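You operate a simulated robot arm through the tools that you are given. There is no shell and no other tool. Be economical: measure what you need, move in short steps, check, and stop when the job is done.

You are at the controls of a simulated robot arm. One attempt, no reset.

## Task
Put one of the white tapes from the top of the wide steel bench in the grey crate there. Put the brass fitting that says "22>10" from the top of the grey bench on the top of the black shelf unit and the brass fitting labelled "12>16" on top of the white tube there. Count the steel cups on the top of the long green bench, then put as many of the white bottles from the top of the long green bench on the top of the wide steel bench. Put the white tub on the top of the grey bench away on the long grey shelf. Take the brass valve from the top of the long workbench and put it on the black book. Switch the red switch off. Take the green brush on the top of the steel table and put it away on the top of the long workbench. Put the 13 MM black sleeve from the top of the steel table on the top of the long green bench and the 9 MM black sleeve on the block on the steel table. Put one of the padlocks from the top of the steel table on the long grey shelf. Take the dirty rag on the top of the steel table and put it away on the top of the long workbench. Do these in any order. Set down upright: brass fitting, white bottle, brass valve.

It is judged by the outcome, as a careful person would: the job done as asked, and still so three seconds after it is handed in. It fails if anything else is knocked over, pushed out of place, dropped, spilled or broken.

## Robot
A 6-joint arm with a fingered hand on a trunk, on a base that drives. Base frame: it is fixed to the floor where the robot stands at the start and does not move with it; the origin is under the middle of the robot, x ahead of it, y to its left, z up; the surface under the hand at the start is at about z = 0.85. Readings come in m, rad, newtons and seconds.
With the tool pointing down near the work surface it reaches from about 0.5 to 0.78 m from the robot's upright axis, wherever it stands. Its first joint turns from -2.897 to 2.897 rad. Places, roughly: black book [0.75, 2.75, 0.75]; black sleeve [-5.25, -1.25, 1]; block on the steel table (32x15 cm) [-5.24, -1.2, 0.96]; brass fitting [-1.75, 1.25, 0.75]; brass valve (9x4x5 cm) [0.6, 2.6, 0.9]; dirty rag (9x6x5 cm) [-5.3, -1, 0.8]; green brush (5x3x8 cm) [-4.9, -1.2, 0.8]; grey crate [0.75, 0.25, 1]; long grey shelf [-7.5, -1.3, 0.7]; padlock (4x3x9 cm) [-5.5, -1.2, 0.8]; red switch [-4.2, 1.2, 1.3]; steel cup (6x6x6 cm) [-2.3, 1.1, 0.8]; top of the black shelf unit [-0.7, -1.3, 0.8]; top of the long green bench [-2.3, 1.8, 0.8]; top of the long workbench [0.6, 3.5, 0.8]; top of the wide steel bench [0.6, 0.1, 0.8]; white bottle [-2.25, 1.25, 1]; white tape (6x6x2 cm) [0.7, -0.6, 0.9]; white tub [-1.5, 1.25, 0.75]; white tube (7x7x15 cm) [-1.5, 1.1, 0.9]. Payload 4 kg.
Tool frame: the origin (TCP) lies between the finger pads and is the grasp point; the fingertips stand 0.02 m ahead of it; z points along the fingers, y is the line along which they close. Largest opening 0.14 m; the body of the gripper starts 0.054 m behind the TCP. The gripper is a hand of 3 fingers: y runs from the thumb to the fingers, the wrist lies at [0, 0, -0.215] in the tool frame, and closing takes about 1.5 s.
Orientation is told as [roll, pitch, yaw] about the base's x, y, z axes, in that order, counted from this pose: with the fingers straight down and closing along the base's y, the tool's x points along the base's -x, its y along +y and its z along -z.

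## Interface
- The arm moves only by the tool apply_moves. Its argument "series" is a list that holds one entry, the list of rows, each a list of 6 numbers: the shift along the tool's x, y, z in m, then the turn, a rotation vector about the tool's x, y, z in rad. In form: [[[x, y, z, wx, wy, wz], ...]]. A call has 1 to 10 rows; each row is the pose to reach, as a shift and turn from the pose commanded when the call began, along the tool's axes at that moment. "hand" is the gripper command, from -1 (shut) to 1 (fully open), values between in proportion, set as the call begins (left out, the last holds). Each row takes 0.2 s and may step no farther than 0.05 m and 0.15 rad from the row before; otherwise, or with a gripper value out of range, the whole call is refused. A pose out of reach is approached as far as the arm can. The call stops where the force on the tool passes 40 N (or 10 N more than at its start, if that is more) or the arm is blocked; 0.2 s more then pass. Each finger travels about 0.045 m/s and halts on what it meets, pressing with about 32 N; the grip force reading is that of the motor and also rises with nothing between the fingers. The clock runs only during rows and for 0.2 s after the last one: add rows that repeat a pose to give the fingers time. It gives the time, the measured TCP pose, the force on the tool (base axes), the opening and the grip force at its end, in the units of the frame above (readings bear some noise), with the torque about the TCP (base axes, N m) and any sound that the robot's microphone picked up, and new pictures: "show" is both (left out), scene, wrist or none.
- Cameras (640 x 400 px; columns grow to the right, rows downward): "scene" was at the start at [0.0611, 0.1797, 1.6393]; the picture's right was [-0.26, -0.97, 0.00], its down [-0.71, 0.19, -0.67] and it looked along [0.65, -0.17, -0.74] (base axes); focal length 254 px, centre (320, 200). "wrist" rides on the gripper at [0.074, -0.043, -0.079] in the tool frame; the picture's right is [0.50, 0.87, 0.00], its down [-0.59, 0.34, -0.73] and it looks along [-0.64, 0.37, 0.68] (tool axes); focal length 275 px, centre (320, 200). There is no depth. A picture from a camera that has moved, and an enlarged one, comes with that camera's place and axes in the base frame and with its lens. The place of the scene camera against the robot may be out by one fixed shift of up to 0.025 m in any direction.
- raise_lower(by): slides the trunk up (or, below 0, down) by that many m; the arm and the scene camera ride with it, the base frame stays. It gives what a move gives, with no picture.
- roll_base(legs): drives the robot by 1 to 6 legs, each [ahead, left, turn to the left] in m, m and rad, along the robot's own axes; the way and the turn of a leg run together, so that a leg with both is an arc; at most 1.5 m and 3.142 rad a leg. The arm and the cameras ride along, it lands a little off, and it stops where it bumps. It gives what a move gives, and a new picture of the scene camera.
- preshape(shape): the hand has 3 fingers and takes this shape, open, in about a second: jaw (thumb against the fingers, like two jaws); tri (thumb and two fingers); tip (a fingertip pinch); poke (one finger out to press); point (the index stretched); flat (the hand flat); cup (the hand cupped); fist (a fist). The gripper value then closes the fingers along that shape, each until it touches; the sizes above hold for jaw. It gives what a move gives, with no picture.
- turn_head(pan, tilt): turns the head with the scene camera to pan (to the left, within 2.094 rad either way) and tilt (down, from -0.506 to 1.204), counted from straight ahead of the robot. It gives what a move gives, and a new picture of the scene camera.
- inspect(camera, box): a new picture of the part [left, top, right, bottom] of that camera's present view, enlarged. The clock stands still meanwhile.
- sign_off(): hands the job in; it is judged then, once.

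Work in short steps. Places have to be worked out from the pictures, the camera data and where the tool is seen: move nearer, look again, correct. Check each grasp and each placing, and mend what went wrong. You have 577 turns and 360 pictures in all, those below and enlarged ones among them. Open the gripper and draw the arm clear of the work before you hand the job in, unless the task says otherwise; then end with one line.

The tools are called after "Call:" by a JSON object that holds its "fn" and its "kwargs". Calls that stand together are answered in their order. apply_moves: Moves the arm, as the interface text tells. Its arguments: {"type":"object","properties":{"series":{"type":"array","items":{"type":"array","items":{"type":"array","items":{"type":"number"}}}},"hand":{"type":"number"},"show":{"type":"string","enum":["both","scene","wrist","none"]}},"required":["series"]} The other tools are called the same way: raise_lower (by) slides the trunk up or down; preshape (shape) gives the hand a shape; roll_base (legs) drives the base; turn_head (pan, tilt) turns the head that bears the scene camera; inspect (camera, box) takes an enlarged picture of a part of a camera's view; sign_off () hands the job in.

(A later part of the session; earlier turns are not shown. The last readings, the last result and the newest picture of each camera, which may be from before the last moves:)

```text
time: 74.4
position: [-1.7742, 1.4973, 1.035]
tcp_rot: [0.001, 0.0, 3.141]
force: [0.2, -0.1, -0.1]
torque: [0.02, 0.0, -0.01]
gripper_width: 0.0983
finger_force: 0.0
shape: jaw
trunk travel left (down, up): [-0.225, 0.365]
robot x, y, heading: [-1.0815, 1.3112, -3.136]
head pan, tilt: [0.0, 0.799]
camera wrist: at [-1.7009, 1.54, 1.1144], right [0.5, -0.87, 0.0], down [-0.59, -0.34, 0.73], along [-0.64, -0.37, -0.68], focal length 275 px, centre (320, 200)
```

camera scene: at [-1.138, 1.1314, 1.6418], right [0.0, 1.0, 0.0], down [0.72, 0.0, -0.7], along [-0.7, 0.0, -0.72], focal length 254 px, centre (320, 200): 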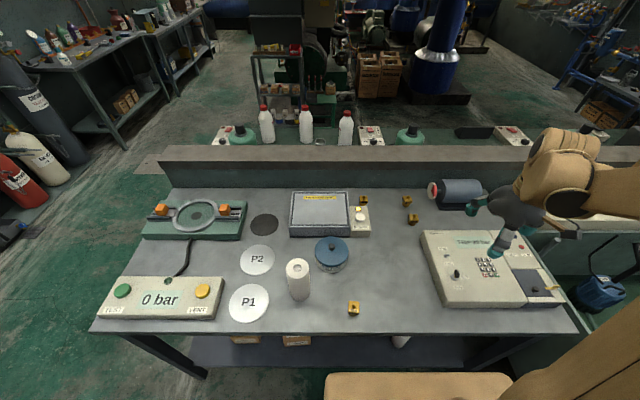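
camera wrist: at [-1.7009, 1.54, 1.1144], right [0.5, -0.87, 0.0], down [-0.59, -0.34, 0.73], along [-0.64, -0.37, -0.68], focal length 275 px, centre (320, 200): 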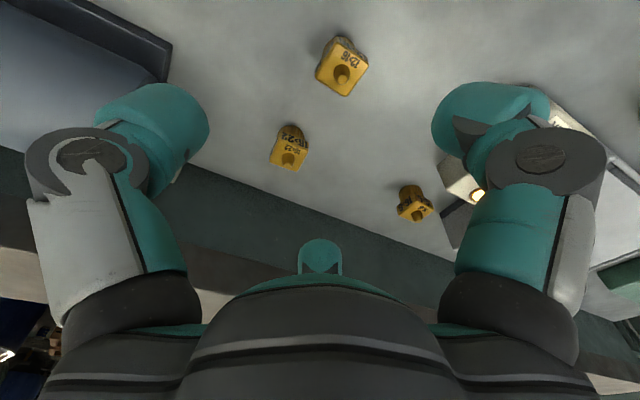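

12>16 is square to the axes, centre about (-1.777, 1.474). Lowering to 0.92 with correction.

Call:
{"fn": "apply_moves", "kwargs": {"series": [[[-0.002, 0.01, 0.04, 0, 0, 0], [-0.004, 0.02, 0.08, 0, 0, 0], [-0.004, 0.022, 0.115, 0, 0, 0]]], "show": "wrist"}}

```text
time: 75.2
position: [-1.7782, 1.4779, 0.9186]
tcp_rot: [0.0, -0.001, 3.139]
force: [0.4, 0.4, -0.6]
torque: [0.01, -0.02, -0.02]
gripper_width: 0.0985
finger_force: 0.0
shape: jaw
trunk travel left (down, up): [-0.225, 0.365]
robot x, y, heading: [-1.0753, 1.3114, -3.137]
head pan, tilt: [0.0, 0.799]
camera wrist: at [-1.7048, 1.5187, 0.9988], right [0.5, -0.87, 0.0], down [-0.59, -0.34, 0.73], along [-0.64, -0.37, -0.68], focal length 275 px, centre (320, 200)
```

wrist: 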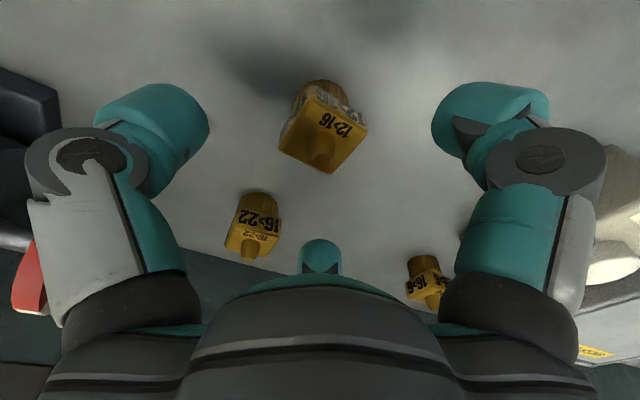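

The fitting is ~7 cm tall with its knob at z ≈ 0.91. Down to TCP 0.882 and close.

Call:
{"fn": "apply_moves", "kwargs": {"series": [[[0.007, -0.003, 0.02, 0, 0, 0], [0.007, -0.003, 0.037, 0, 0, 0]]], "show": "wrist"}}

Call:
{"fn": "apply_moves", "kwargs": {"series": [[[0, 0, 0, 0, 0, 0], [0, 0, 0, 0, 0, 0], [0, 0, 0, 0, 0, 0], [0, 0, 0, 0, 0, 0], [0, 0, 0, 0, 0, 0], [0, 0, 0, 0, 0, 0], [0, 0, 0, 0, 0, 0], [0, 0, 0, 0, 0, 0]]], "hand": -0.9, "show": "wrist"}}

```text
time: 75.8
position: [-1.7722, 1.4803, 0.8822]
tcp_rot: [0.0, 0.0, 3.141]
force: [0.3, -1.4, 1.2]
torque: [-0.02, -0.03, 0.01]
gripper_width: 0.0985
finger_force: 0.0
shape: jaw
trunk travel left (down, up): [-0.225, 0.365]
robot x, y, heading: [-1.0805, 1.3124, -3.147]
head pan, tilt: [0.0, 0.799]
camera wrist: at [-1.6971, 1.5221, 0.9624], right [0.5, -0.87, 0.0], down [-0.59, -0.34, 0.73], along [-0.64, -0.37, -0.68], focal length 275 px, centre (320, 200)
```

wrist: 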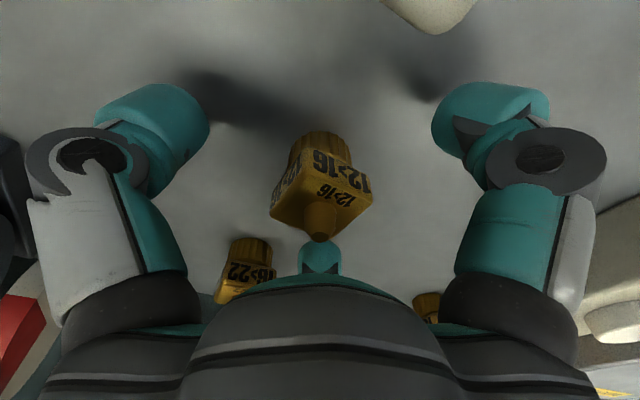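

```text
time: 77.6
position: [-1.7709, 1.4808, 0.8826]
tcp_rot: [-0.001, -0.001, 3.142]
force: [-0.8, 0.0, -1.0]
torque: [0.01, 0.05, -0.01]
gripper_width: 0.0311
finger_force: 31.8
shape: jaw
trunk travel left (down, up): [-0.225, 0.365]
robot x, y, heading: [-1.0811, 1.31, -3.131]
head pan, tilt: [0.0, 0.799]
camera wrist: at [-1.6971, 1.522, 0.9627], right [0.5, -0.87, 0.0], down [-0.59, -0.34, 0.73], along [-0.64, -0.37, -0.68], focal length 275 px, centre (320, 200)
```

wrist: 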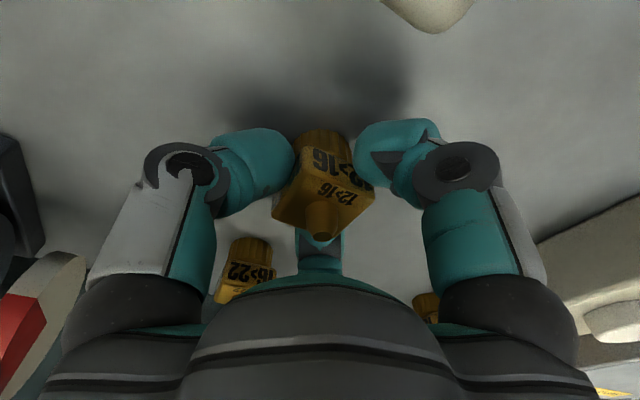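

Held (0.031 m). Lift, then back the base 0.1 m so the tube comes into comfortable reach.

Call:
{"fn": "apply_moves", "kwargs": {"series": [[[0, 0, -0.04, 0, 0, 0], [0, 0, -0.09, 0, 0, 0], [0, 0, -0.14, 0, 0, 0], [0, 0, -0.19, 0, 0, 0], [0, 0, -0.24, 0, 0, 0], [0, 0, -0.26, 0, 0, 0]]], "show": "none"}}

Call:
{"fn": "roll_base", "kwargs": {"legs": [[-0.12, 0, 0]]}}

Call:
{"fn": "inspect", "kwargs": {"camera": "scene", "box": [250, 180, 410, 280]}}

```text
time: 79.0
position: [-1.772, 1.4787, 1.1443]
tcp_rot: [0.001, -0.002, 3.142]
force: [0.5, 0.3, -1.0]
torque: [0.0, 0.0, 0.03]
gripper_width: 0.0318
finger_force: 31.6
shape: jaw
trunk travel left (down, up): [-0.225, 0.365]
robot x, y, heading: [-1.0789, 1.3134, -3.142]
head pan, tilt: [0.0, 0.799]
```

```text
time: 80.3
position: [-1.6487, 1.4793, 1.1435]
tcp_rot: [0.0, -0.001, 3.14]
force: [0.6, 0.3, -1.2]
torque: [0.02, 0.04, -0.01]
gripper_width: 0.0317
finger_force: 32.4
shape: jaw
trunk travel left (down, up): [-0.225, 0.365]
robot x, y, heading: [-0.9584, 1.3116, 3.141]
head pan, tilt: [0.0, 0.799]
camera scene: at [-1.0142, 1.1315, 1.642], right [0.0, 1.0, 0.0], down [0.72, 0.0, -0.7], along [-0.7, 0.0, -0.72], focal length 254 px, centre (320, 200)
```

scene: 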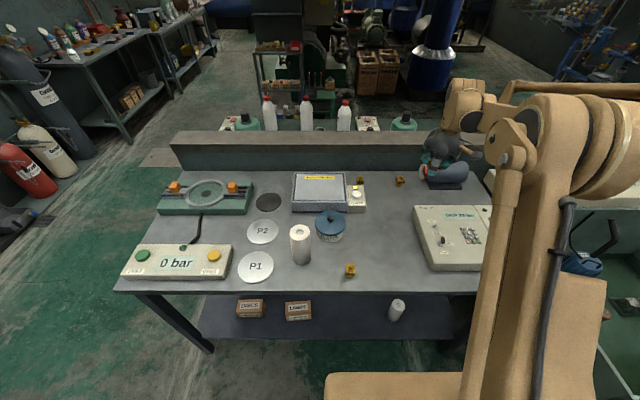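

```text
4.00 times, centred on (330, 230) of scene
camera zoom: at [-1.0142, 1.1315, 1.642], right [0.0, 1.0, 0.0], down [0.72, 0.0, -0.7], along [-0.7, 0.0, -0.72], focal length 1017 px, centre (280, 80)
```

zoom: 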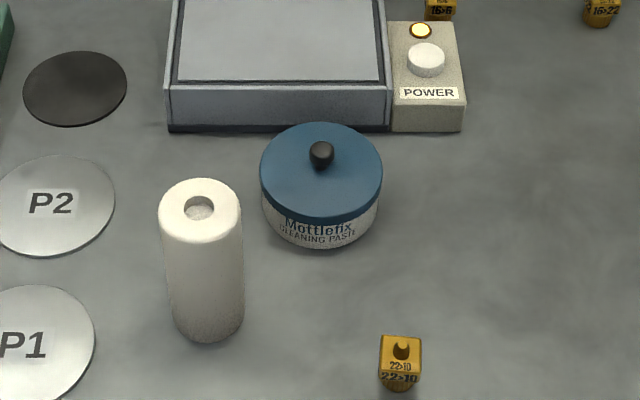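

Tube top centre is about (-1.504, 1.068), z ≈ 0.99. I carry the fitting over it and look.

Call:
{"fn": "apply_moves", "kwargs": {"series": [[[0.015, 0.045, -0.01, 0, 0, 0], [0.03, 0.09, -0.02, 0, 0, 0], [0.045, 0.135, -0.03, 0, 0, 0], [0.06, 0.18, -0.03, 0, 0, 0], [0.075, 0.225, -0.03, 0, 0, 0], [0.09, 0.27, -0.03, 0, 0, 0], [0.105, 0.315, -0.03, 0, 0, 0], [0.12, 0.36, -0.03, 0, 0, 0], [0.135, 0.4, -0.03, 0, 0, 0], [0.145, 0.411, -0.01, 0, 0, 0]]]}}

```text
time: 82.5
position: [-1.5074, 1.0671, 1.1527]
tcp_rot: [0.0, 0.001, 3.137]
force: [-0.1, -0.1, -1.2]
torque: [0.03, -0.02, 0.0]
gripper_width: 0.031
finger_force: 31.9
shape: jaw
trunk travel left (down, up): [-0.225, 0.365]
robot x, y, heading: [-0.9589, 1.3077, 3.143]
head pan, tilt: [0.0, 0.799]
camera scene: at [-1.0166, 1.1311, 1.6418], right [0.0, 1.0, 0.0], down [0.72, 0.0, -0.7], along [-0.7, 0.0, -0.72], focal length 254 px, centre (320, 200)
camera wrist: at [-1.4326, 1.1091, 1.2321], right [0.5, -0.87, 0.0], down [-0.59, -0.34, 0.73], along [-0.64, -0.37, -0.68], focal length 275 px, centre (320, 200)
```

scene: 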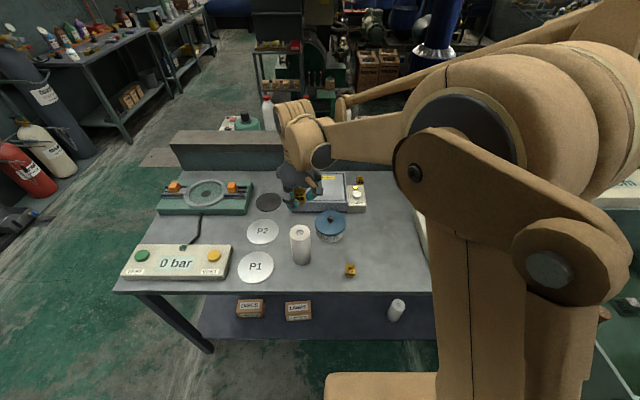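
wrist: 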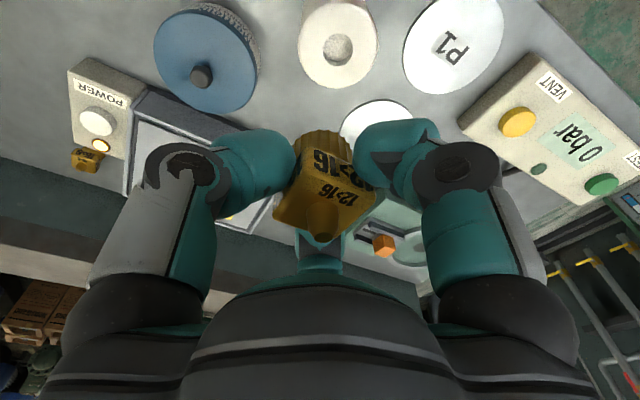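

The tube hole from the wrist gives (-1.494, 1.057). Small correction and lower to 1.065.

Call:
{"fn": "apply_moves", "kwargs": {"series": [[[0.007, 0.01, 0.04, 0, 0, 0], [0.007, 0.01, 0.088, 0, 0, 0]]]}}

Call:
{"fn": "inspect", "kwargs": {"camera": "scene", "box": [260, 180, 360, 280]}}

```text
time: 83.1
position: [-1.4995, 1.0578, 1.0635]
tcp_rot: [-0.001, 0.001, 3.139]
force: [0.6, 0.3, -0.9]
torque: [0.01, -0.04, -0.01]
gripper_width: 0.0312
finger_force: 31.9
shape: jaw
trunk travel left (down, up): [-0.225, 0.365]
robot x, y, heading: [-0.9604, 1.3082, 3.147]
head pan, tilt: [0.0, 0.799]
camera scene: at [-1.0173, 1.1309, 1.6417], right [0.0, 1.0, 0.0], down [0.72, 0.0, -0.7], along [-0.7, 0.0, -0.72], focal length 254 px, centre (320, 200)
camera wrist: at [-1.4257, 1.0997, 1.1434], right [0.5, -0.87, 0.0], down [-0.59, -0.34, 0.73], along [-0.64, -0.37, -0.68], focal length 275 px, centre (320, 200)
```

scene: 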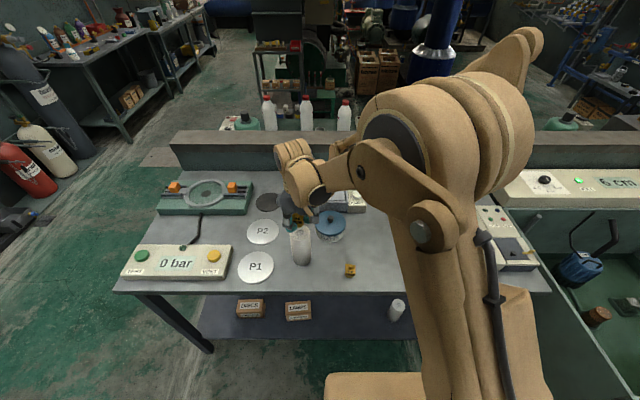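
wrist: 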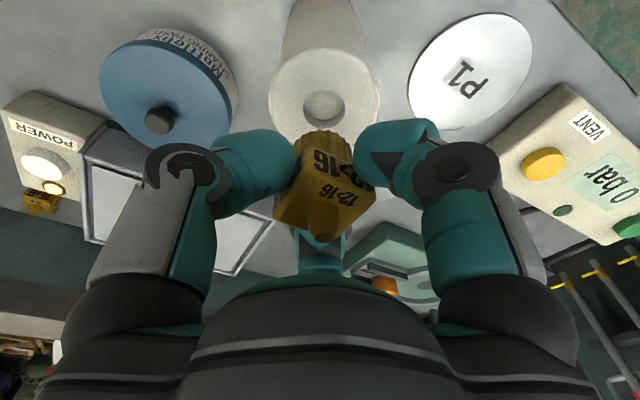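

```text
4.00 times, centred on (310, 230) of scene
camera zoom: at [-1.0173, 1.1309, 1.6417], right [0.0, 1.0, 0.0], down [0.72, 0.0, -0.7], along [-0.7, 0.0, -0.72], focal length 1017 px, centre (360, 80)
```

zoom: 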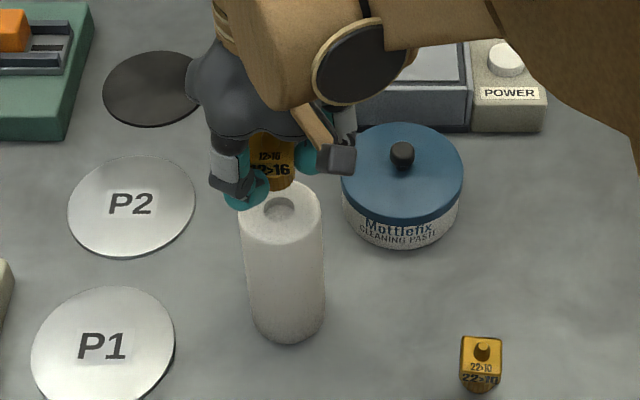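

Fitting seems ~5 mm off in y and a bit too far back. Correct and lower to 1 cm above contact.

Call:
{"fn": "apply_moves", "kwargs": {"series": [[[0.005, -0.005, 0.01, 0, 0, 0], [0.005, -0.005, 0.02, 0, 0, 0]]], "show": "wrist"}}

Call:
{"fn": "inspect", "kwargs": {"camera": "scene", "box": [270, 190, 334, 230]}}

```text
time: 83.7
position: [-1.4938, 1.0622, 1.0455]
tcp_rot: [-0.001, 0.0, 3.139]
force: [-0.4, -0.1, -1.1]
torque: [0.0, 0.01, 0.04]
gripper_width: 0.0313
finger_force: 32.0
shape: jaw
trunk travel left (down, up): [-0.225, 0.365]
robot x, y, heading: [-0.96, 1.3093, 3.145]
head pan, tilt: [0.0, 0.799]
camera wrist: at [-1.4198, 1.1045, 1.1242], right [0.5, -0.87, 0.0], down [-0.59, -0.34, 0.73], along [-0.64, -0.37, -0.68], focal length 275 px, centre (320, 200)
```

wrist: 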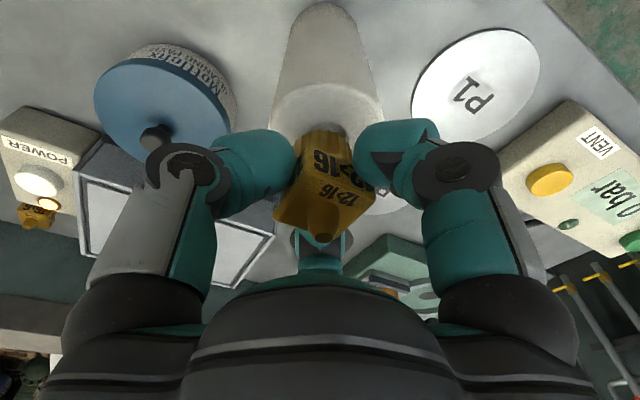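

```text
10.00 times, centred on (302, 210) of scene
camera zoom: at [-1.0165, 1.131, 1.6418], right [0.0, 1.0, 0.0], down [0.72, 0.0, -0.7], along [-0.7, 0.0, -0.72], focal length 2542 px, centre (500, 100)
```

zoom: 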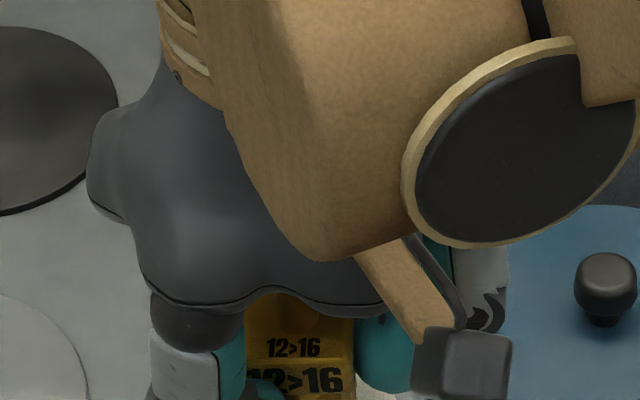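

Call:
{"fn": "inspect", "kwargs": {"camera": "scene", "box": [270, 210, 350, 260]}}

```text
8.00 times, centred on (310, 235) of scene
camera zoom: at [-1.0165, 1.131, 1.6418], right [0.0, 1.0, 0.0], down [0.72, 0.0, -0.7], along [-0.7, 0.0, -0.72], focal length 2034 px, centre (400, -80)
```

zoom: 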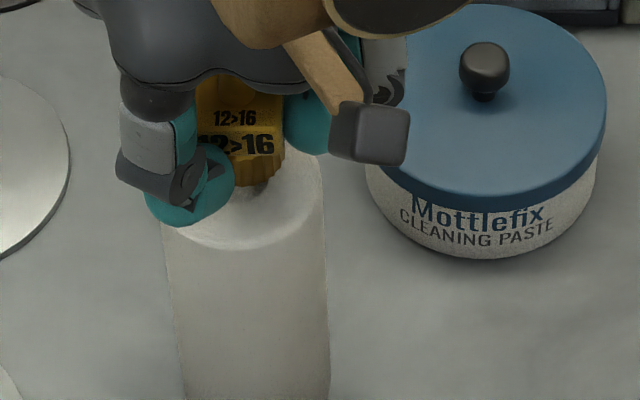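

Looks centred on the tube in both directions. Lowering slowly to contact.

Call:
{"fn": "apply_moves", "kwargs": {"series": [[[0, 0, 0.004, 0, 0, 0], [0, 0, 0.008, 0, 0, 0], [0, 0, 0.011, 0, 0, 0]]], "show": "none"}}

Call:
{"fn": "inspect", "kwargs": {"camera": "scene", "box": [270, 210, 350, 260]}}

```text
time: 84.5
position: [-1.4931, 1.0624, 1.0332]
tcp_rot: [0.0, 0.0, 3.14]
force: [0.5, 0.9, -0.2]
torque: [0.0, 0.0, 0.03]
gripper_width: 0.0309
finger_force: 31.7
shape: jaw
trunk travel left (down, up): [-0.225, 0.365]
robot x, y, heading: [-0.9588, 1.3095, 3.141]
head pan, tilt: [0.0, 0.799]
```

```text
8.00 times, centred on (310, 235) of scene
camera zoom: at [-1.0164, 1.1311, 1.6418], right [0.0, 1.0, 0.0], down [0.72, 0.0, -0.7], along [-0.7, 0.0, -0.72], focal length 2034 px, centre (400, -80)
```

zoom: 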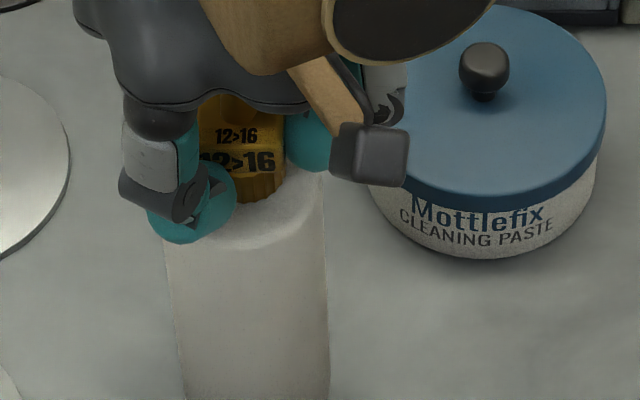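

Nearly there; one or two mm more and read the force.

Call:
{"fn": "apply_moves", "kwargs": {"series": [[[0, 0, 0.002, 0, 0, 0], [0, 0, 0.002, 0, 0, 0]]], "show": "none"}}

```text
time: 85.1
position: [-1.4938, 1.0639, 1.0327]
tcp_rot: [0.0, -0.001, 3.14]
force: [0.4, 0.0, 1.3]
torque: [0.01, -0.02, 0.0]
gripper_width: 0.0313
finger_force: 31.6
shape: jaw
trunk travel left (down, up): [-0.225, 0.365]
robot x, y, heading: [-0.962, 1.3096, 3.144]
head pan, tilt: [0.0, 0.799]
```

Contact felt (+1.3 N). Opening with care, then lifting straight up.

Call:
{"fn": "apply_moves", "kwargs": {"series": [[[0, 0, 0, 0, 0, 0], [0, 0, 0, 0, 0, 0], [0, 0, 0, 0, 0, 0], [0, 0, 0, 0, 0, 0], [0, 0, 0, 0, 0, 0]]], "hand": 0.0, "show": "wrist"}}

Call:
{"fn": "apply_moves", "kwargs": {"series": [[[0, 0, -0.03, 0, 0, 0], [0, 0, -0.07, 0, 0, 0], [0, 0, -0.11, 0, 0, 0], [0, 0, -0.15, 0, 0, 0]]], "show": "scene"}}

```text
time: 86.3
position: [-1.4936, 1.0632, 1.0324]
tcp_rot: [0.002, -0.001, 3.14]
force: [0.2, -0.6, -0.1]
torque: [0.01, 0.01, -0.01]
gripper_width: 0.0697
finger_force: 0.1
shape: jaw
trunk travel left (down, up): [-0.225, 0.365]
robot x, y, heading: [-0.9598, 1.3112, 3.14]
head pan, tilt: [0.0, 0.799]
camera wrist: at [-1.4197, 1.1046, 1.1117], right [0.5, -0.87, 0.0], down [-0.59, -0.34, 0.73], along [-0.64, -0.37, -0.68], focal length 275 px, centre (320, 200)
```

wrist: 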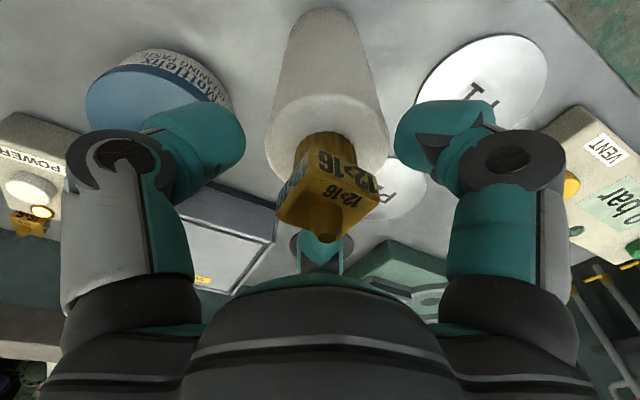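

```text
time: 87.3
position: [-1.4924, 1.0633, 1.1818]
tcp_rot: [-0.001, 0.002, 3.142]
force: [0.2, -0.4, 0.5]
torque: [0.02, -0.02, -0.01]
gripper_width: 0.0695
finger_force: 0.0
shape: jaw
trunk travel left (down, up): [-0.225, 0.365]
robot x, y, heading: [-0.9591, 1.3119, 3.14]
head pan, tilt: [0.0, 0.799]
camera scene: at [-1.0155, 1.1315, 1.6419], right [0.0, 1.0, 0.0], down [0.72, 0.0, -0.7], along [-0.7, 0.0, -0.72], focal length 254 px, centre (320, 200)
```

scene: 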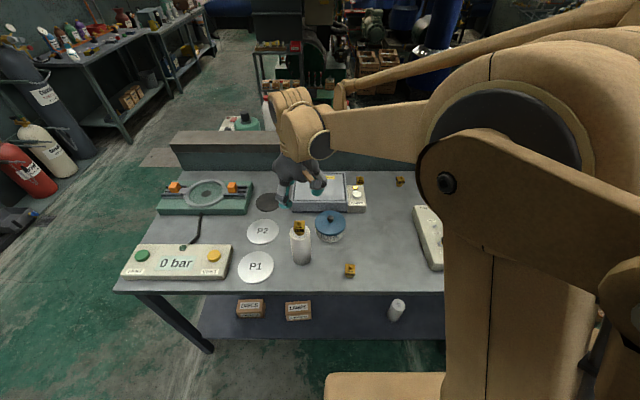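

The fitting stands on the tube. Next "22>10" at about (-1.434, 1.229): back up 0.13 m and bring the hand above it.

Call:
{"fn": "roll_base", "kwargs": {"legs": [[-0.13, 0, 0]]}}

Call:
{"fn": "apply_moves", "kwargs": {"series": [[[-0.015, -0.04, 0, 0, 0, 0], [-0.03, -0.08, 0, 0, 0, 0], [-0.045, -0.12, 0.01, 0, 0, 0], [-0.065, -0.16, 0.03, 0, 0, 0], [-0.072, -0.166, 0.07, 0, 0, 0], [-0.072, -0.166, 0.12, 0, 0, 0]]], "show": "wrist"}}

```text
time: 88.5
position: [-1.3631, 1.064, 1.1825]
tcp_rot: [0.0, -0.002, 3.14]
force: [0.8, 0.6, 0.5]
torque: [0.0, 0.02, -0.02]
gripper_width: 0.0695
finger_force: 0.1
shape: jaw
trunk travel left (down, up): [-0.225, 0.365]
robot x, y, heading: [-0.8314, 1.3098, 3.147]
head pan, tilt: [0.0, 0.799]
camera scene: at [-0.8839, 1.1313, 1.6419], right [0.0, 1.0, 0.0], down [0.72, 0.0, -0.7], along [-0.7, 0.0, -0.72], focal length 254 px, centre (320, 200)
```

scene: 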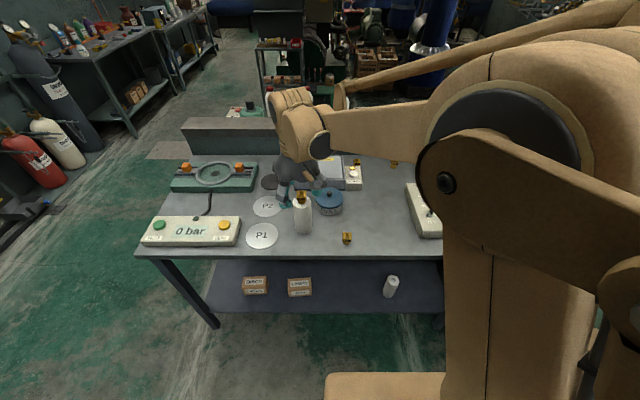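

```text
time: 90.0
position: [-1.436, 1.231, 1.0619]
tcp_rot: [-0.001, 0.001, 3.14]
force: [0.0, 0.1, 0.0]
torque: [0.01, -0.01, 0.0]
gripper_width: 0.0695
finger_force: 0.0
shape: jaw
trunk travel left (down, up): [-0.225, 0.365]
robot x, y, heading: [-0.83, 1.3127, 3.138]
head pan, tilt: [0.0, 0.799]
camera wrist: at [-1.3625, 1.2715, 1.1411], right [0.5, -0.87, 0.0], down [-0.59, -0.34, 0.73], along [-0.64, -0.37, -0.68], focal length 275 px, centre (320, 200)
```

wrist: 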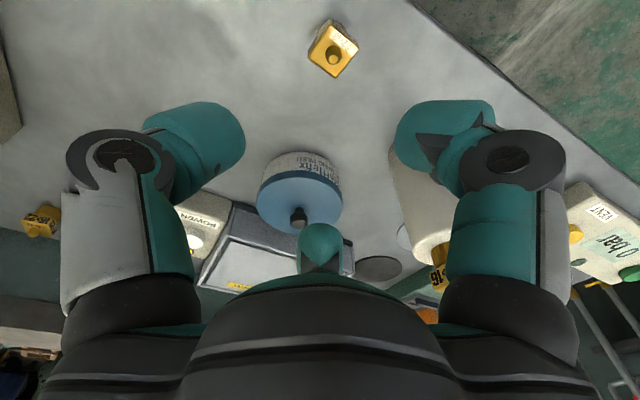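

22>10 centre refined to (-1.428, 1.220). Descend with correction; current opening 0.07 suffices.

Call:
{"fn": "apply_moves", "kwargs": {"series": [[[0.004, 0.006, 0.045, 0, 0, 0], [0.008, 0.011, 0.09, 0, 0, 0], [0.008, 0.011, 0.13, 0, 0, 0]]], "hand": 0.2, "show": "wrist"}}

```text
time: 90.8
position: [-1.4288, 1.2194, 0.9315]
tcp_rot: [0.001, 0.003, 3.14]
force: [0.8, 0.0, 0.6]
torque: [0.03, -0.01, 0.01]
gripper_width: 0.0834
finger_force: 0.1
shape: jaw
trunk travel left (down, up): [-0.225, 0.365]
robot x, y, heading: [-0.8261, 1.3098, 3.139]
head pan, tilt: [0.0, 0.799]
camera wrist: at [-1.3544, 1.2604, 1.0106], right [0.5, -0.87, 0.0], down [-0.59, -0.34, 0.73], along [-0.64, -0.37, -0.68], focal length 275 px, centre (320, 200)
```

wrist: 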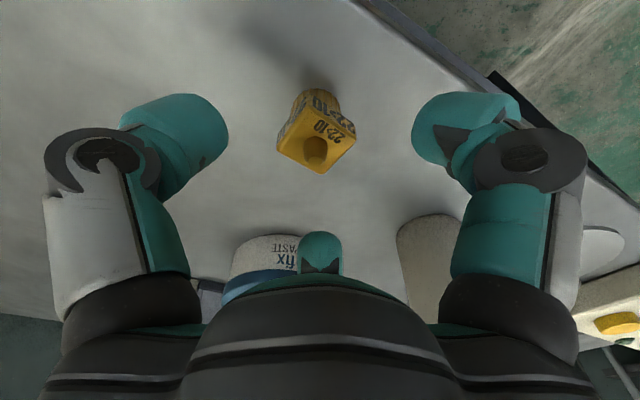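

Good; final descent and grasp.

Call:
{"fn": "apply_moves", "kwargs": {"series": [[[0.004, -0.003, 0.03, 0, 0, 0], [0.004, -0.003, 0.05, 0, 0, 0]]], "show": "none"}}

Call:
{"fn": "apply_moves", "kwargs": {"series": [[[0, 0, 0, 0, 0, 0], [0, 0, 0, 0, 0, 0], [0, 0, 0, 0, 0, 0], [0, 0, 0, 0, 0, 0], [0, 0, 0, 0, 0, 0], [0, 0, 0, 0, 0, 0], [0, 0, 0, 0, 0, 0]]], "hand": -0.9, "show": "wrist"}}

Call:
{"fn": "apply_moves", "kwargs": {"series": [[[0, 0, -0.04, 0, 0, 0], [0, 0, -0.09, 0, 0, 0], [0, 0, -0.14, 0, 0, 0], [0, 0, -0.19, 0, 0, 0], [0, 0, -0.24, 0, 0, 0], [0, 0, -0.26, 0, 0, 0]]], "show": "wrist"}}

```text
time: 91.3
position: [-1.4231, 1.2222, 0.881]
tcp_rot: [-0.001, 0.0, 3.138]
force: [0.6, -0.4, -0.6]
torque: [-0.02, 0.0, 0.0]
gripper_width: 0.0834
finger_force: 0.1
shape: jaw
trunk travel left (down, up): [-0.225, 0.365]
robot x, y, heading: [-0.8317, 1.3112, 3.135]
head pan, tilt: [0.0, 0.799]
```

```text
time: 93.0
position: [-1.4219, 1.2223, 0.8809]
tcp_rot: [-0.002, 0.001, 3.139]
force: [0.0, 0.8, 0.0]
torque: [-0.01, 0.01, 0.01]
gripper_width: 0.0354
finger_force: 32.6
shape: jaw
trunk travel left (down, up): [-0.225, 0.365]
robot x, y, heading: [-0.8289, 1.3108, 3.144]
head pan, tilt: [0.0, 0.799]
camera wrist: at [-1.3495, 1.2632, 0.9611], right [0.5, -0.87, 0.0], down [-0.59, -0.34, 0.73], along [-0.64, -0.37, -0.68], focal length 275 px, centre (320, 200)
```

wrist: 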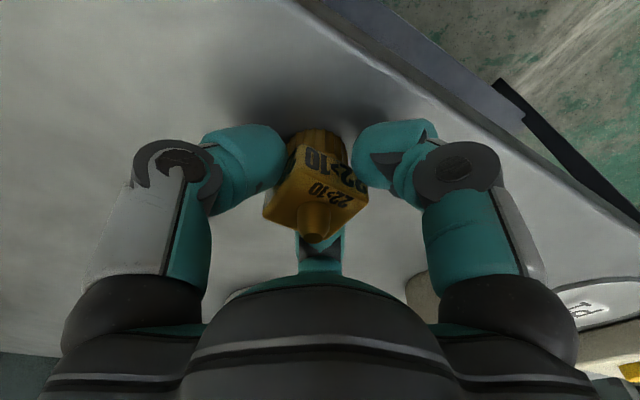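

```text
time: 94.3
position: [-1.422, 1.2214, 1.1409]
tcp_rot: [-0.002, -0.001, 3.139]
force: [-1.1, 0.7, -2.0]
torque: [-0.01, -0.05, 0.0]
gripper_width: 0.0351
finger_force: 32.2
shape: jaw
trunk travel left (down, up): [-0.225, 0.365]
robot x, y, heading: [-0.8286, 1.3108, 3.14]
head pan, tilt: [0.0, 0.799]
camera wrist: at [-1.3493, 1.2628, 1.2211], right [0.5, -0.87, 0.0], down [-0.59, -0.34, 0.73], along [-0.64, -0.37, -0.68], focal length 275 px, centre (320, 200)
```

wrist: 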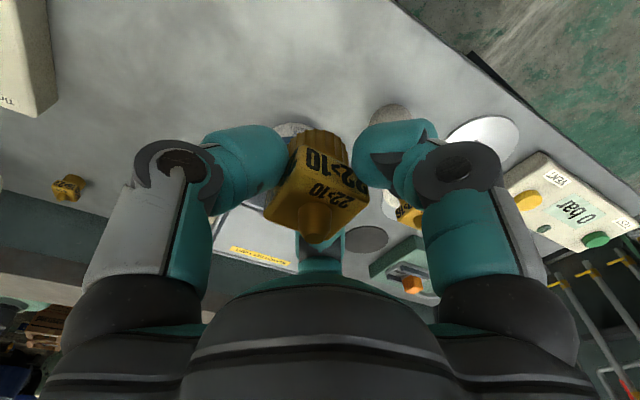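

Held "22>10". Now to the black shelf unit (around x -0.33…-0.83, front edge y ≈ -1.0): back off, turn left 90°, drive down.

Call:
{"fn": "roll_base", "kwargs": {"legs": [[-0.27, 0, 0], [0, 0, 1.571], [1.3, 0, 0], [0.2, 0, 0]]}}

```text
time: 107.4
position: [-0.4942, -0.7835, 1.1398]
tcp_rot: [0.0, 0.001, -1.588]
force: [0.1, -0.1, -0.5]
torque: [0.01, -0.01, -0.01]
gripper_width: 0.0349
finger_force: 32.3
shape: jaw
trunk travel left (down, up): [-0.225, 0.365]
robot x, y, heading: [-0.5742, -0.1898, -1.586]
head pan, tilt: [0.0, 0.799]
camera scene: at [-0.3816, -0.2436, 1.6418], right [-1.0, 0.02, 0.0], down [0.01, 0.72, -0.7], along [-0.01, -0.7, -0.72], focal length 254 px, centre (320, 200)
```

scene: 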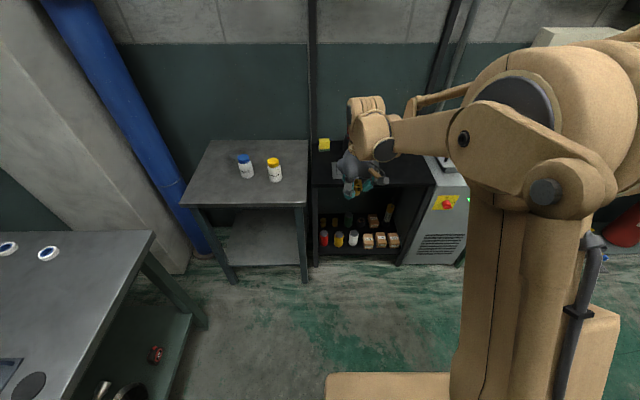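

The black top spans x ≈ -0.36…-0.9. I'll advance 0.3 m and look again.

Call:
{"fn": "roll_base", "kwargs": {"legs": [[0.3, 0, 0.015]]}}

Call:
{"fn": "inspect", "kwargs": {"camera": "scene", "box": [280, 100, 480, 300]}}

```text
time: 109.4
position: [-0.4861, -1.0807, 1.1412]
tcp_rot: [0.002, 0.002, -1.568]
force: [0.4, -0.3, -2.2]
torque: [0.01, -0.03, -0.01]
gripper_width: 0.0346
finger_force: 32.1
shape: jaw
trunk travel left (down, up): [-0.225, 0.365]
robot x, y, heading: [-0.5792, -0.4851, -1.568]
head pan, tilt: [0.0, 0.799]
camera scene: at [-0.3825, -0.5377, 1.6418], right [-1.0, 0.0, 0.0], down [0.0, 0.72, -0.7], along [0.0, -0.7, -0.72], focal length 254 px, centre (320, 200)
```

scene: 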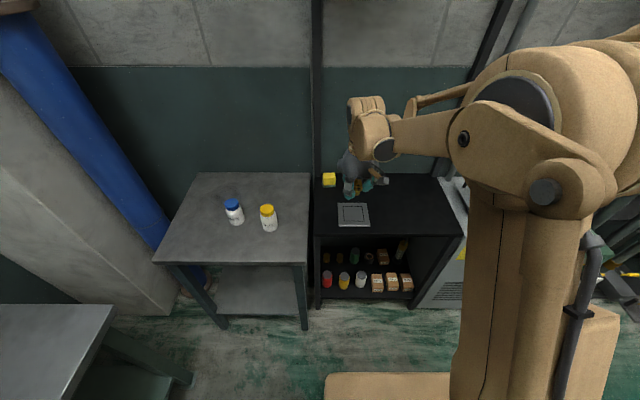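

```text
2.00 times, centred on (380, 200) of scene
camera zoom: at [-0.3825, -0.5377, 1.6418], right [-1.0, 0.0, 0.0], down [0.0, 0.72, -0.7], along [0.0, -0.7, -0.72], focal length 508 px, centre (200, 200)
```

zoom: 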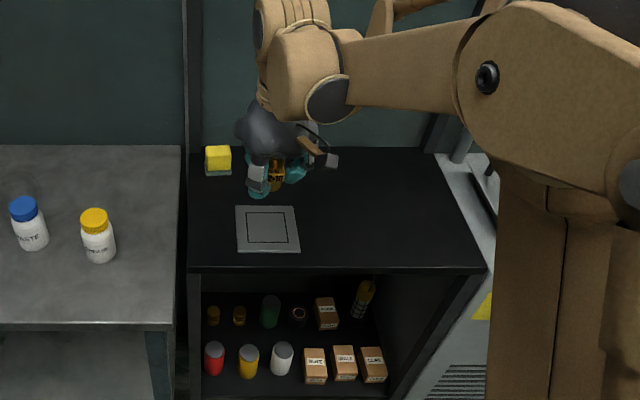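

Shelf top solves to z ≈ 0.81, front edge y ≈ -1.15; the free spot right of the plate is about (-0.72, -1.32). Advance 0.15 m and move over it.

Call:
{"fn": "roll_base", "kwargs": {"legs": [[0.15, 0, 0]]}}

Call:
{"fn": "apply_moves", "kwargs": {"series": [[[-0.018, -0.045, 0, 0, 0, 0], [-0.036, -0.09, 0, 0, 0, 0], [-0.054, -0.135, 0, 0, 0, 0], [-0.072, -0.18, 0, 0, 0, 0], [-0.09, -0.225, 0, 0, 0, 0], [-0.09, -0.234, 0.045, 0, 0, 0], [-0.09, -0.234, 0.09, 0, 0, 0]]]}}

```text
time: 110.8
position: [-0.4854, -1.2323, 1.1409]
tcp_rot: [-0.001, 0.001, -1.571]
force: [-0.7, -0.6, -1.1]
torque: [0.03, -0.03, 0.02]
gripper_width: 0.0348
finger_force: 32.1
shape: jaw
trunk travel left (down, up): [-0.225, 0.365]
robot x, y, heading: [-0.5784, -0.6336, -1.57]
head pan, tilt: [0.0, 0.799]
camera scene: at [-0.3823, -0.6884, 1.6417], right [-1.0, 0.0, 0.0], down [0.0, 0.72, -0.7], along [0.0, -0.7, -0.72], focal length 254 px, centre (320, 200)
```

scene: 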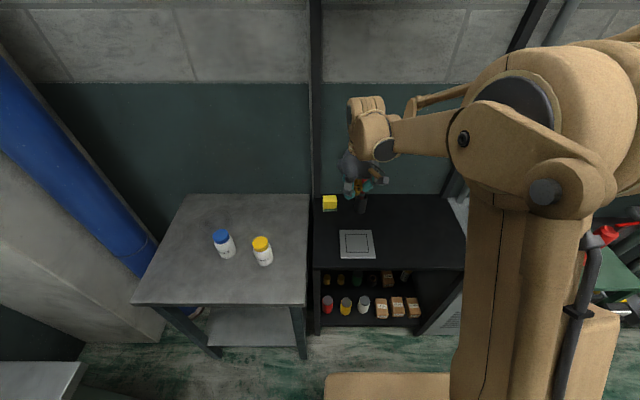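

```text
time: 112.4
position: [-0.7213, -1.3203, 1.0497]
tcp_rot: [-0.001, -0.001, -1.57]
force: [1.0, -0.4, -2.1]
torque: [0.01, -0.06, -0.04]
gripper_width: 0.0348
finger_force: 31.6
shape: jaw
trunk travel left (down, up): [-0.225, 0.365]
robot x, y, heading: [-0.5747, -0.6377, -1.566]
head pan, tilt: [0.0, 0.799]
camera scene: at [-0.3829, -0.6875, 1.6418], right [-1.0, 0.0, 0.0], down [0.0, 0.72, -0.7], along [0.0, -0.7, -0.72], focal length 254 px, centre (320, 200)
camera wrist: at [-0.7642, -1.2472, 1.1297], right [0.87, 0.5, 0.0], down [0.34, -0.59, 0.73], along [0.37, -0.64, -0.68], focal length 275 px, centre (320, 200)
```

scene: 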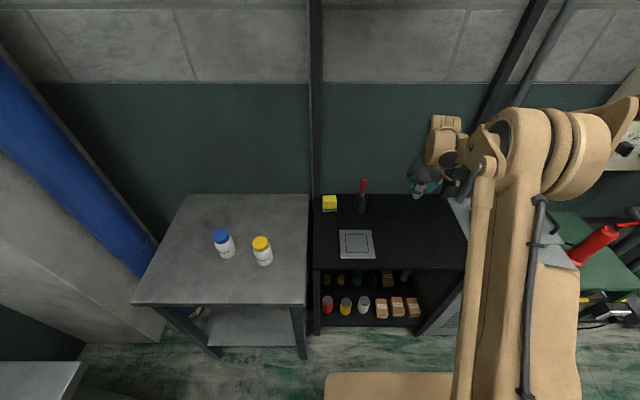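
wrist: 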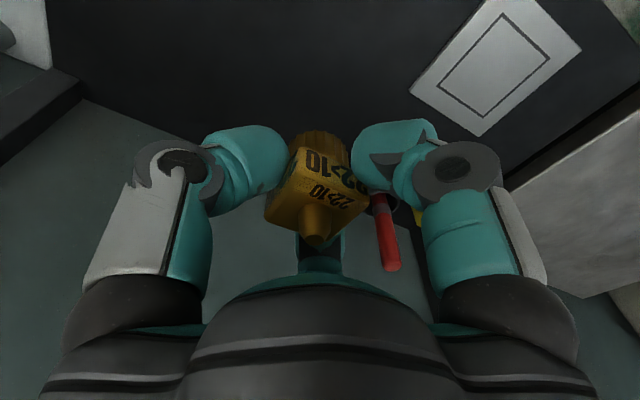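

Clear spot. Lowering to just above the shelf top.

Call:
{"fn": "apply_moves", "kwargs": {"series": [[[0, 0, 0.05, 0, 0, 0], [0, 0, 0.1, 0, 0, 0], [0, 0, 0.14, 0, 0, 0], [0, 0, 0.165, 0, 0, 0]]]}}

Call:
{"fn": "inspect", "kwargs": {"camera": "scene", "box": [380, 150, 480, 230]}}

```text
time: 113.4
position: [-0.7202, -1.3203, 0.884]
tcp_rot: [0.001, 0.0, -1.569]
force: [-0.1, 0.3, -2.0]
torque: [0.02, -0.02, -0.03]
gripper_width: 0.0347
finger_force: 32.6
shape: jaw
trunk travel left (down, up): [-0.225, 0.365]
robot x, y, heading: [-0.5729, -0.6345, -1.568]
head pan, tilt: [0.0, 0.799]
camera scene: at [-0.3826, -0.687, 1.6419], right [-1.0, 0.0, 0.0], down [0.0, 0.72, -0.7], along [0.0, -0.7, -0.72], focal length 254 px, centre (320, 200)
camera wrist: at [-0.7627, -1.2465, 0.9646], right [0.87, 0.5, 0.0], down [0.34, -0.59, 0.73], along [0.37, -0.64, -0.68], focal length 275 px, centre (320, 200)
```

scene: 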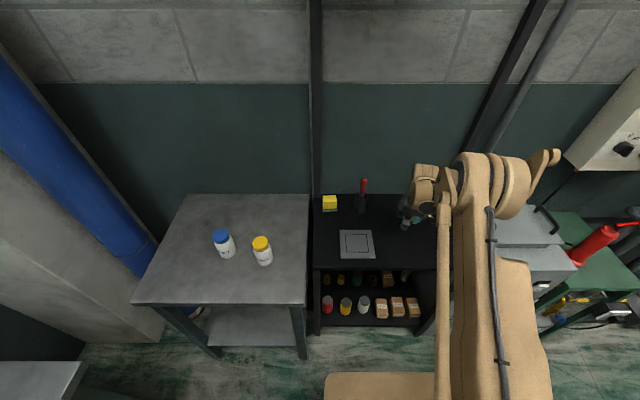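
wrist: 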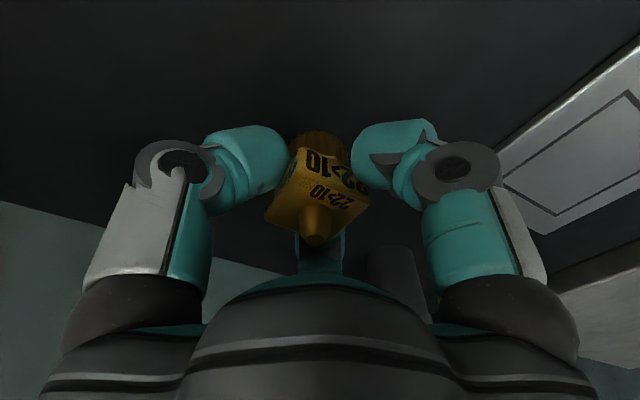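

```text
5.00 times, centred on (430, 190) of scene
camera zoom: at [-0.3826, -0.687, 1.6419], right [-1.0, 0.0, 0.0], down [0.0, 0.72, -0.7], along [0.0, -0.7, -0.72], focal length 1271 px, centre (-230, 250)
```

zoom: 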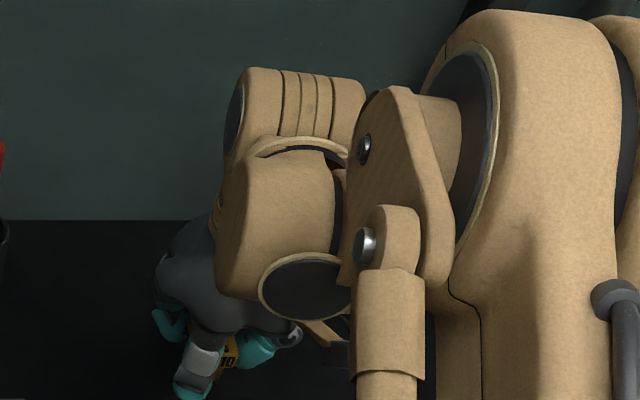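

Not in contact yet (force -2). Lower in small bites.

Call:
{"fn": "apply_moves", "kwargs": {"series": [[[0, 0, 0.005, 0, 0, 0], [0, 0, 0.01, 0, 0, 0], [0, 0, 0.015, 0, 0, 0]]], "show": "none"}}

Call:
{"fn": "apply_moves", "kwargs": {"series": [[[0, 0, 0.004, 0, 0, 0], [0, 0, 0.008, 0, 0, 0]]], "show": "none"}}

```text
time: 114.2
position: [-0.7197, -1.3195, 0.8701]
tcp_rot: [0.0, 0.001, -1.571]
force: [-0.9, 0.3, -1.4]
torque: [-0.03, 0.0, -0.01]
gripper_width: 0.0348
finger_force: 32.0
shape: jaw
trunk travel left (down, up): [-0.225, 0.365]
robot x, y, heading: [-0.5769, -0.638, -1.566]
head pan, tilt: [0.0, 0.799]
```

```text
time: 114.8
position: [-0.7204, -1.3198, 0.8625]
tcp_rot: [0.0, 0.0, -1.57]
force: [0.3, -0.8, -2.1]
torque: [-0.01, -0.01, -0.01]
gripper_width: 0.0348
finger_force: 32.3
shape: jaw
trunk travel left (down, up): [-0.225, 0.365]
robot x, y, heading: [-0.5762, -0.6356, -1.568]
head pan, tilt: [0.0, 0.799]
```

Still hanging; continue.

Call:
{"fn": "apply_moves", "kwargs": {"series": [[[0, 0, 0.004, 0, 0, 0], [0, 0, 0.007, 0, 0, 0]]], "show": "none"}}

Call:
{"fn": "apply_moves", "kwargs": {"series": [[[0, 0, 0.003, 0, 0, 0], [0, 0, 0.005, 0, 0, 0]]], "show": "wrist"}}

```text
time: 115.4
position: [-0.7223, -1.3197, 0.855]
tcp_rot: [0.0, 0.001, -1.569]
force: [0.4, 0.0, -1.5]
torque: [0.04, 0.01, -0.01]
gripper_width: 0.035
finger_force: 31.7
shape: jaw
trunk travel left (down, up): [-0.225, 0.365]
robot x, y, heading: [-0.5775, -0.6371, -1.569]
head pan, tilt: [0.0, 0.799]
```

```text
time: 116.0
position: [-0.7202, -1.3198, 0.8498]
tcp_rot: [0.001, 0.0, -1.571]
force: [0.8, -0.1, -1.1]
torque: [-0.03, -0.01, -0.04]
gripper_width: 0.0349
finger_force: 31.5
shape: jaw
trunk travel left (down, up): [-0.225, 0.365]
robot x, y, heading: [-0.5754, -0.634, -1.569]
head pan, tilt: [0.0, 0.799]
camera wrist: at [-0.7631, -1.2464, 0.9308], right [0.87, 0.5, 0.0], down [0.34, -0.59, 0.73], along [0.37, -0.64, -0.68], focal length 275 px, centre (320, 200)
```

wrist: 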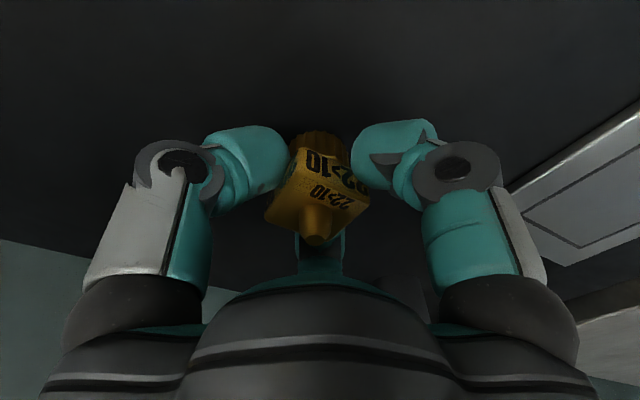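

Continue in 4 mm steps.

Call:
{"fn": "apply_moves", "kwargs": {"series": [[[0, 0, 0.002, 0, 0, 0], [0, 0, 0.004, 0, 0, 0]]], "show": "none"}}

Call:
{"fn": "apply_moves", "kwargs": {"series": [[[0, 0, 0.002, 0, 0, 0], [0, 0, 0.004, 0, 0, 0]]], "show": "none"}}

Call:
{"fn": "apply_moves", "kwargs": {"series": [[[0, 0, 0.002, 0, 0, 0], [0, 0, 0.004, 0, 0, 0]]], "show": "none"}}

```text
time: 116.6
position: [-0.7187, -1.3196, 0.8468]
tcp_rot: [-0.001, 0.0, -1.572]
force: [-0.1, 0.4, -1.5]
torque: [0.01, -0.01, 0.01]
gripper_width: 0.0345
finger_force: 31.8
shape: jaw
trunk travel left (down, up): [-0.225, 0.365]
robot x, y, heading: [-0.5761, -0.6331, -1.572]
head pan, tilt: [0.0, 0.799]
```

```text
time: 117.2
position: [-0.7198, -1.3198, 0.8417]
tcp_rot: [0.001, -0.001, -1.57]
force: [-0.2, 0.2, -1.4]
torque: [-0.01, -0.02, 0.03]
gripper_width: 0.0349
finger_force: 31.8
shape: jaw
trunk travel left (down, up): [-0.225, 0.365]
robot x, y, heading: [-0.5781, -0.6372, -1.568]
head pan, tilt: [0.0, 0.799]
```

```text
time: 117.8
position: [-0.7199, -1.3198, 0.8388]
tcp_rot: [0.0, 0.0, -1.571]
force: [0.0, 0.3, -1.7]
torque: [-0.02, -0.01, -0.02]
gripper_width: 0.035
finger_force: 31.9
shape: jaw
trunk travel left (down, up): [-0.225, 0.365]
robot x, y, heading: [-0.5792, -0.635, -1.568]
head pan, tilt: [0.0, 0.799]
```

Triangulating the plate gives the shelf top ≈ 0.79, so contact at TCP ≈ 0.83. Continue.

Call:
{"fn": "apply_moves", "kwargs": {"series": [[[0, 0, 0.003, 0, 0, 0], [0, 0, 0.005, 0, 0, 0]]], "show": "none"}}

Call:
{"fn": "apply_moves", "kwargs": {"series": [[[0, 0, 0.002, 0, 0, 0], [0, 0, 0.004, 0, 0, 0]]], "show": "none"}}

Call:
{"fn": "apply_moves", "kwargs": {"series": [[[0, 0, 0.001, 0, 0, 0], [0, 0, 0.003, 0, 0, 0]]], "show": "none"}}

```text
time: 118.4
position: [-0.7192, -1.3192, 0.8332]
tcp_rot: [0.001, 0.001, -1.572]
force: [1.2, 0.0, -1.7]
torque: [0.03, -0.01, -0.02]
gripper_width: 0.0348
finger_force: 31.9
shape: jaw
trunk travel left (down, up): [-0.225, 0.365]
robot x, y, heading: [-0.5773, -0.6352, -1.569]
head pan, tilt: [0.0, 0.799]
```

```text
time: 119.0
position: [-0.7205, -1.3195, 0.8297]
tcp_rot: [0.001, -0.001, -1.571]
force: [0.7, -1.1, 3.0]
torque: [-0.06, 0.01, 0.0]
gripper_width: 0.0348
finger_force: 31.6
shape: jaw
trunk travel left (down, up): [-0.225, 0.365]
robot x, y, heading: [-0.5763, -0.6359, -1.567]
head pan, tilt: [0.0, 0.799]
```

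```text
time: 119.6
position: [-0.72, -1.3179, 0.8287]
tcp_rot: [0.001, -0.003, -1.571]
force: [-3.0, -8.2, 24.8]
torque: [-0.14, -0.02, -0.01]
gripper_width: 0.0356
finger_force: 31.7
shape: jaw
trunk travel left (down, up): [-0.225, 0.365]
robot x, y, heading: [-0.5799, -0.6383, -1.57]
head pan, tilt: [0.0, 0.799]
```

Firm contact at 0.829. Ease up 2.5 mm, open, and rise.

Call:
{"fn": "apply_moves", "kwargs": {"series": [[[0, 0, -0.0025, 0, 0, 0]]], "show": "none"}}

Call:
{"fn": "apply_moves", "kwargs": {"series": [[[0, 0, 0, 0, 0, 0], [0, 0, 0, 0, 0, 0], [0, 0, 0, 0, 0, 0], [0, 0, 0, 0, 0, 0], [0, 0, 0, 0, 0, 0]]], "hand": 0.1, "show": "none"}}

Call:
{"fn": "apply_moves", "kwargs": {"series": [[[0, 0, -0.03, 0, 0, 0], [0, 0, -0.07, 0, 0, 0], [0, 0, -0.12, 0, 0, 0], [0, 0, -0.17, 0, 0, 0], [0, 0, -0.22, 0, 0, 0], [0, 0, -0.27, 0, 0, 0], [0, 0, -0.32, 0, 0, 0]]], "show": "wrist"}}

```text
time: 120.0
position: [-0.7192, -1.318, 0.8289]
tcp_rot: [0.0, 0.001, -1.57]
force: [-2.1, -3.0, 7.5]
torque: [-0.09, -0.03, -0.04]
gripper_width: 0.0355
finger_force: 32.4
shape: jaw
trunk travel left (down, up): [-0.225, 0.365]
robot x, y, heading: [-0.5789, -0.6358, -1.569]
head pan, tilt: [0.0, 0.799]
```

```text
time: 121.2
position: [-0.7203, -1.3192, 0.8291]
tcp_rot: [-0.002, 0.001, -1.57]
force: [-0.3, 0.7, -0.3]
torque: [-0.02, -0.02, 0.0]
gripper_width: 0.0766
finger_force: 0.0
shape: jaw
trunk travel left (down, up): [-0.225, 0.365]
robot x, y, heading: [-0.5736, -0.6366, -1.566]
head pan, tilt: [0.0, 0.799]
```

```text
time: 122.8
position: [-0.72, -1.3178, 1.15]
tcp_rot: [0.0, 0.0, -1.571]
force: [-1.0, 0.5, -1.0]
torque: [-0.01, 0.0, -0.01]
gripper_width: 0.0764
finger_force: 0.1
shape: jaw
trunk travel left (down, up): [-0.225, 0.365]
robot x, y, heading: [-0.5767, -0.634, -1.571]
head pan, tilt: [0.0, 0.799]
camera wrist: at [-0.7633, -1.2458, 1.2293], right [0.87, 0.5, 0.0], down [0.34, -0.59, 0.73], along [0.37, -0.64, -0.68], focal length 275 px, centre (320, 200)
```

wrist: 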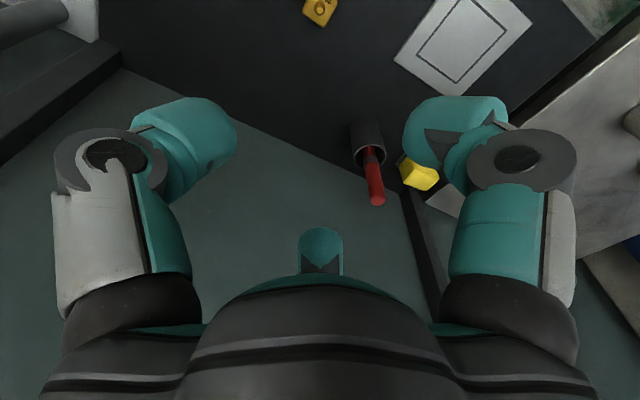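

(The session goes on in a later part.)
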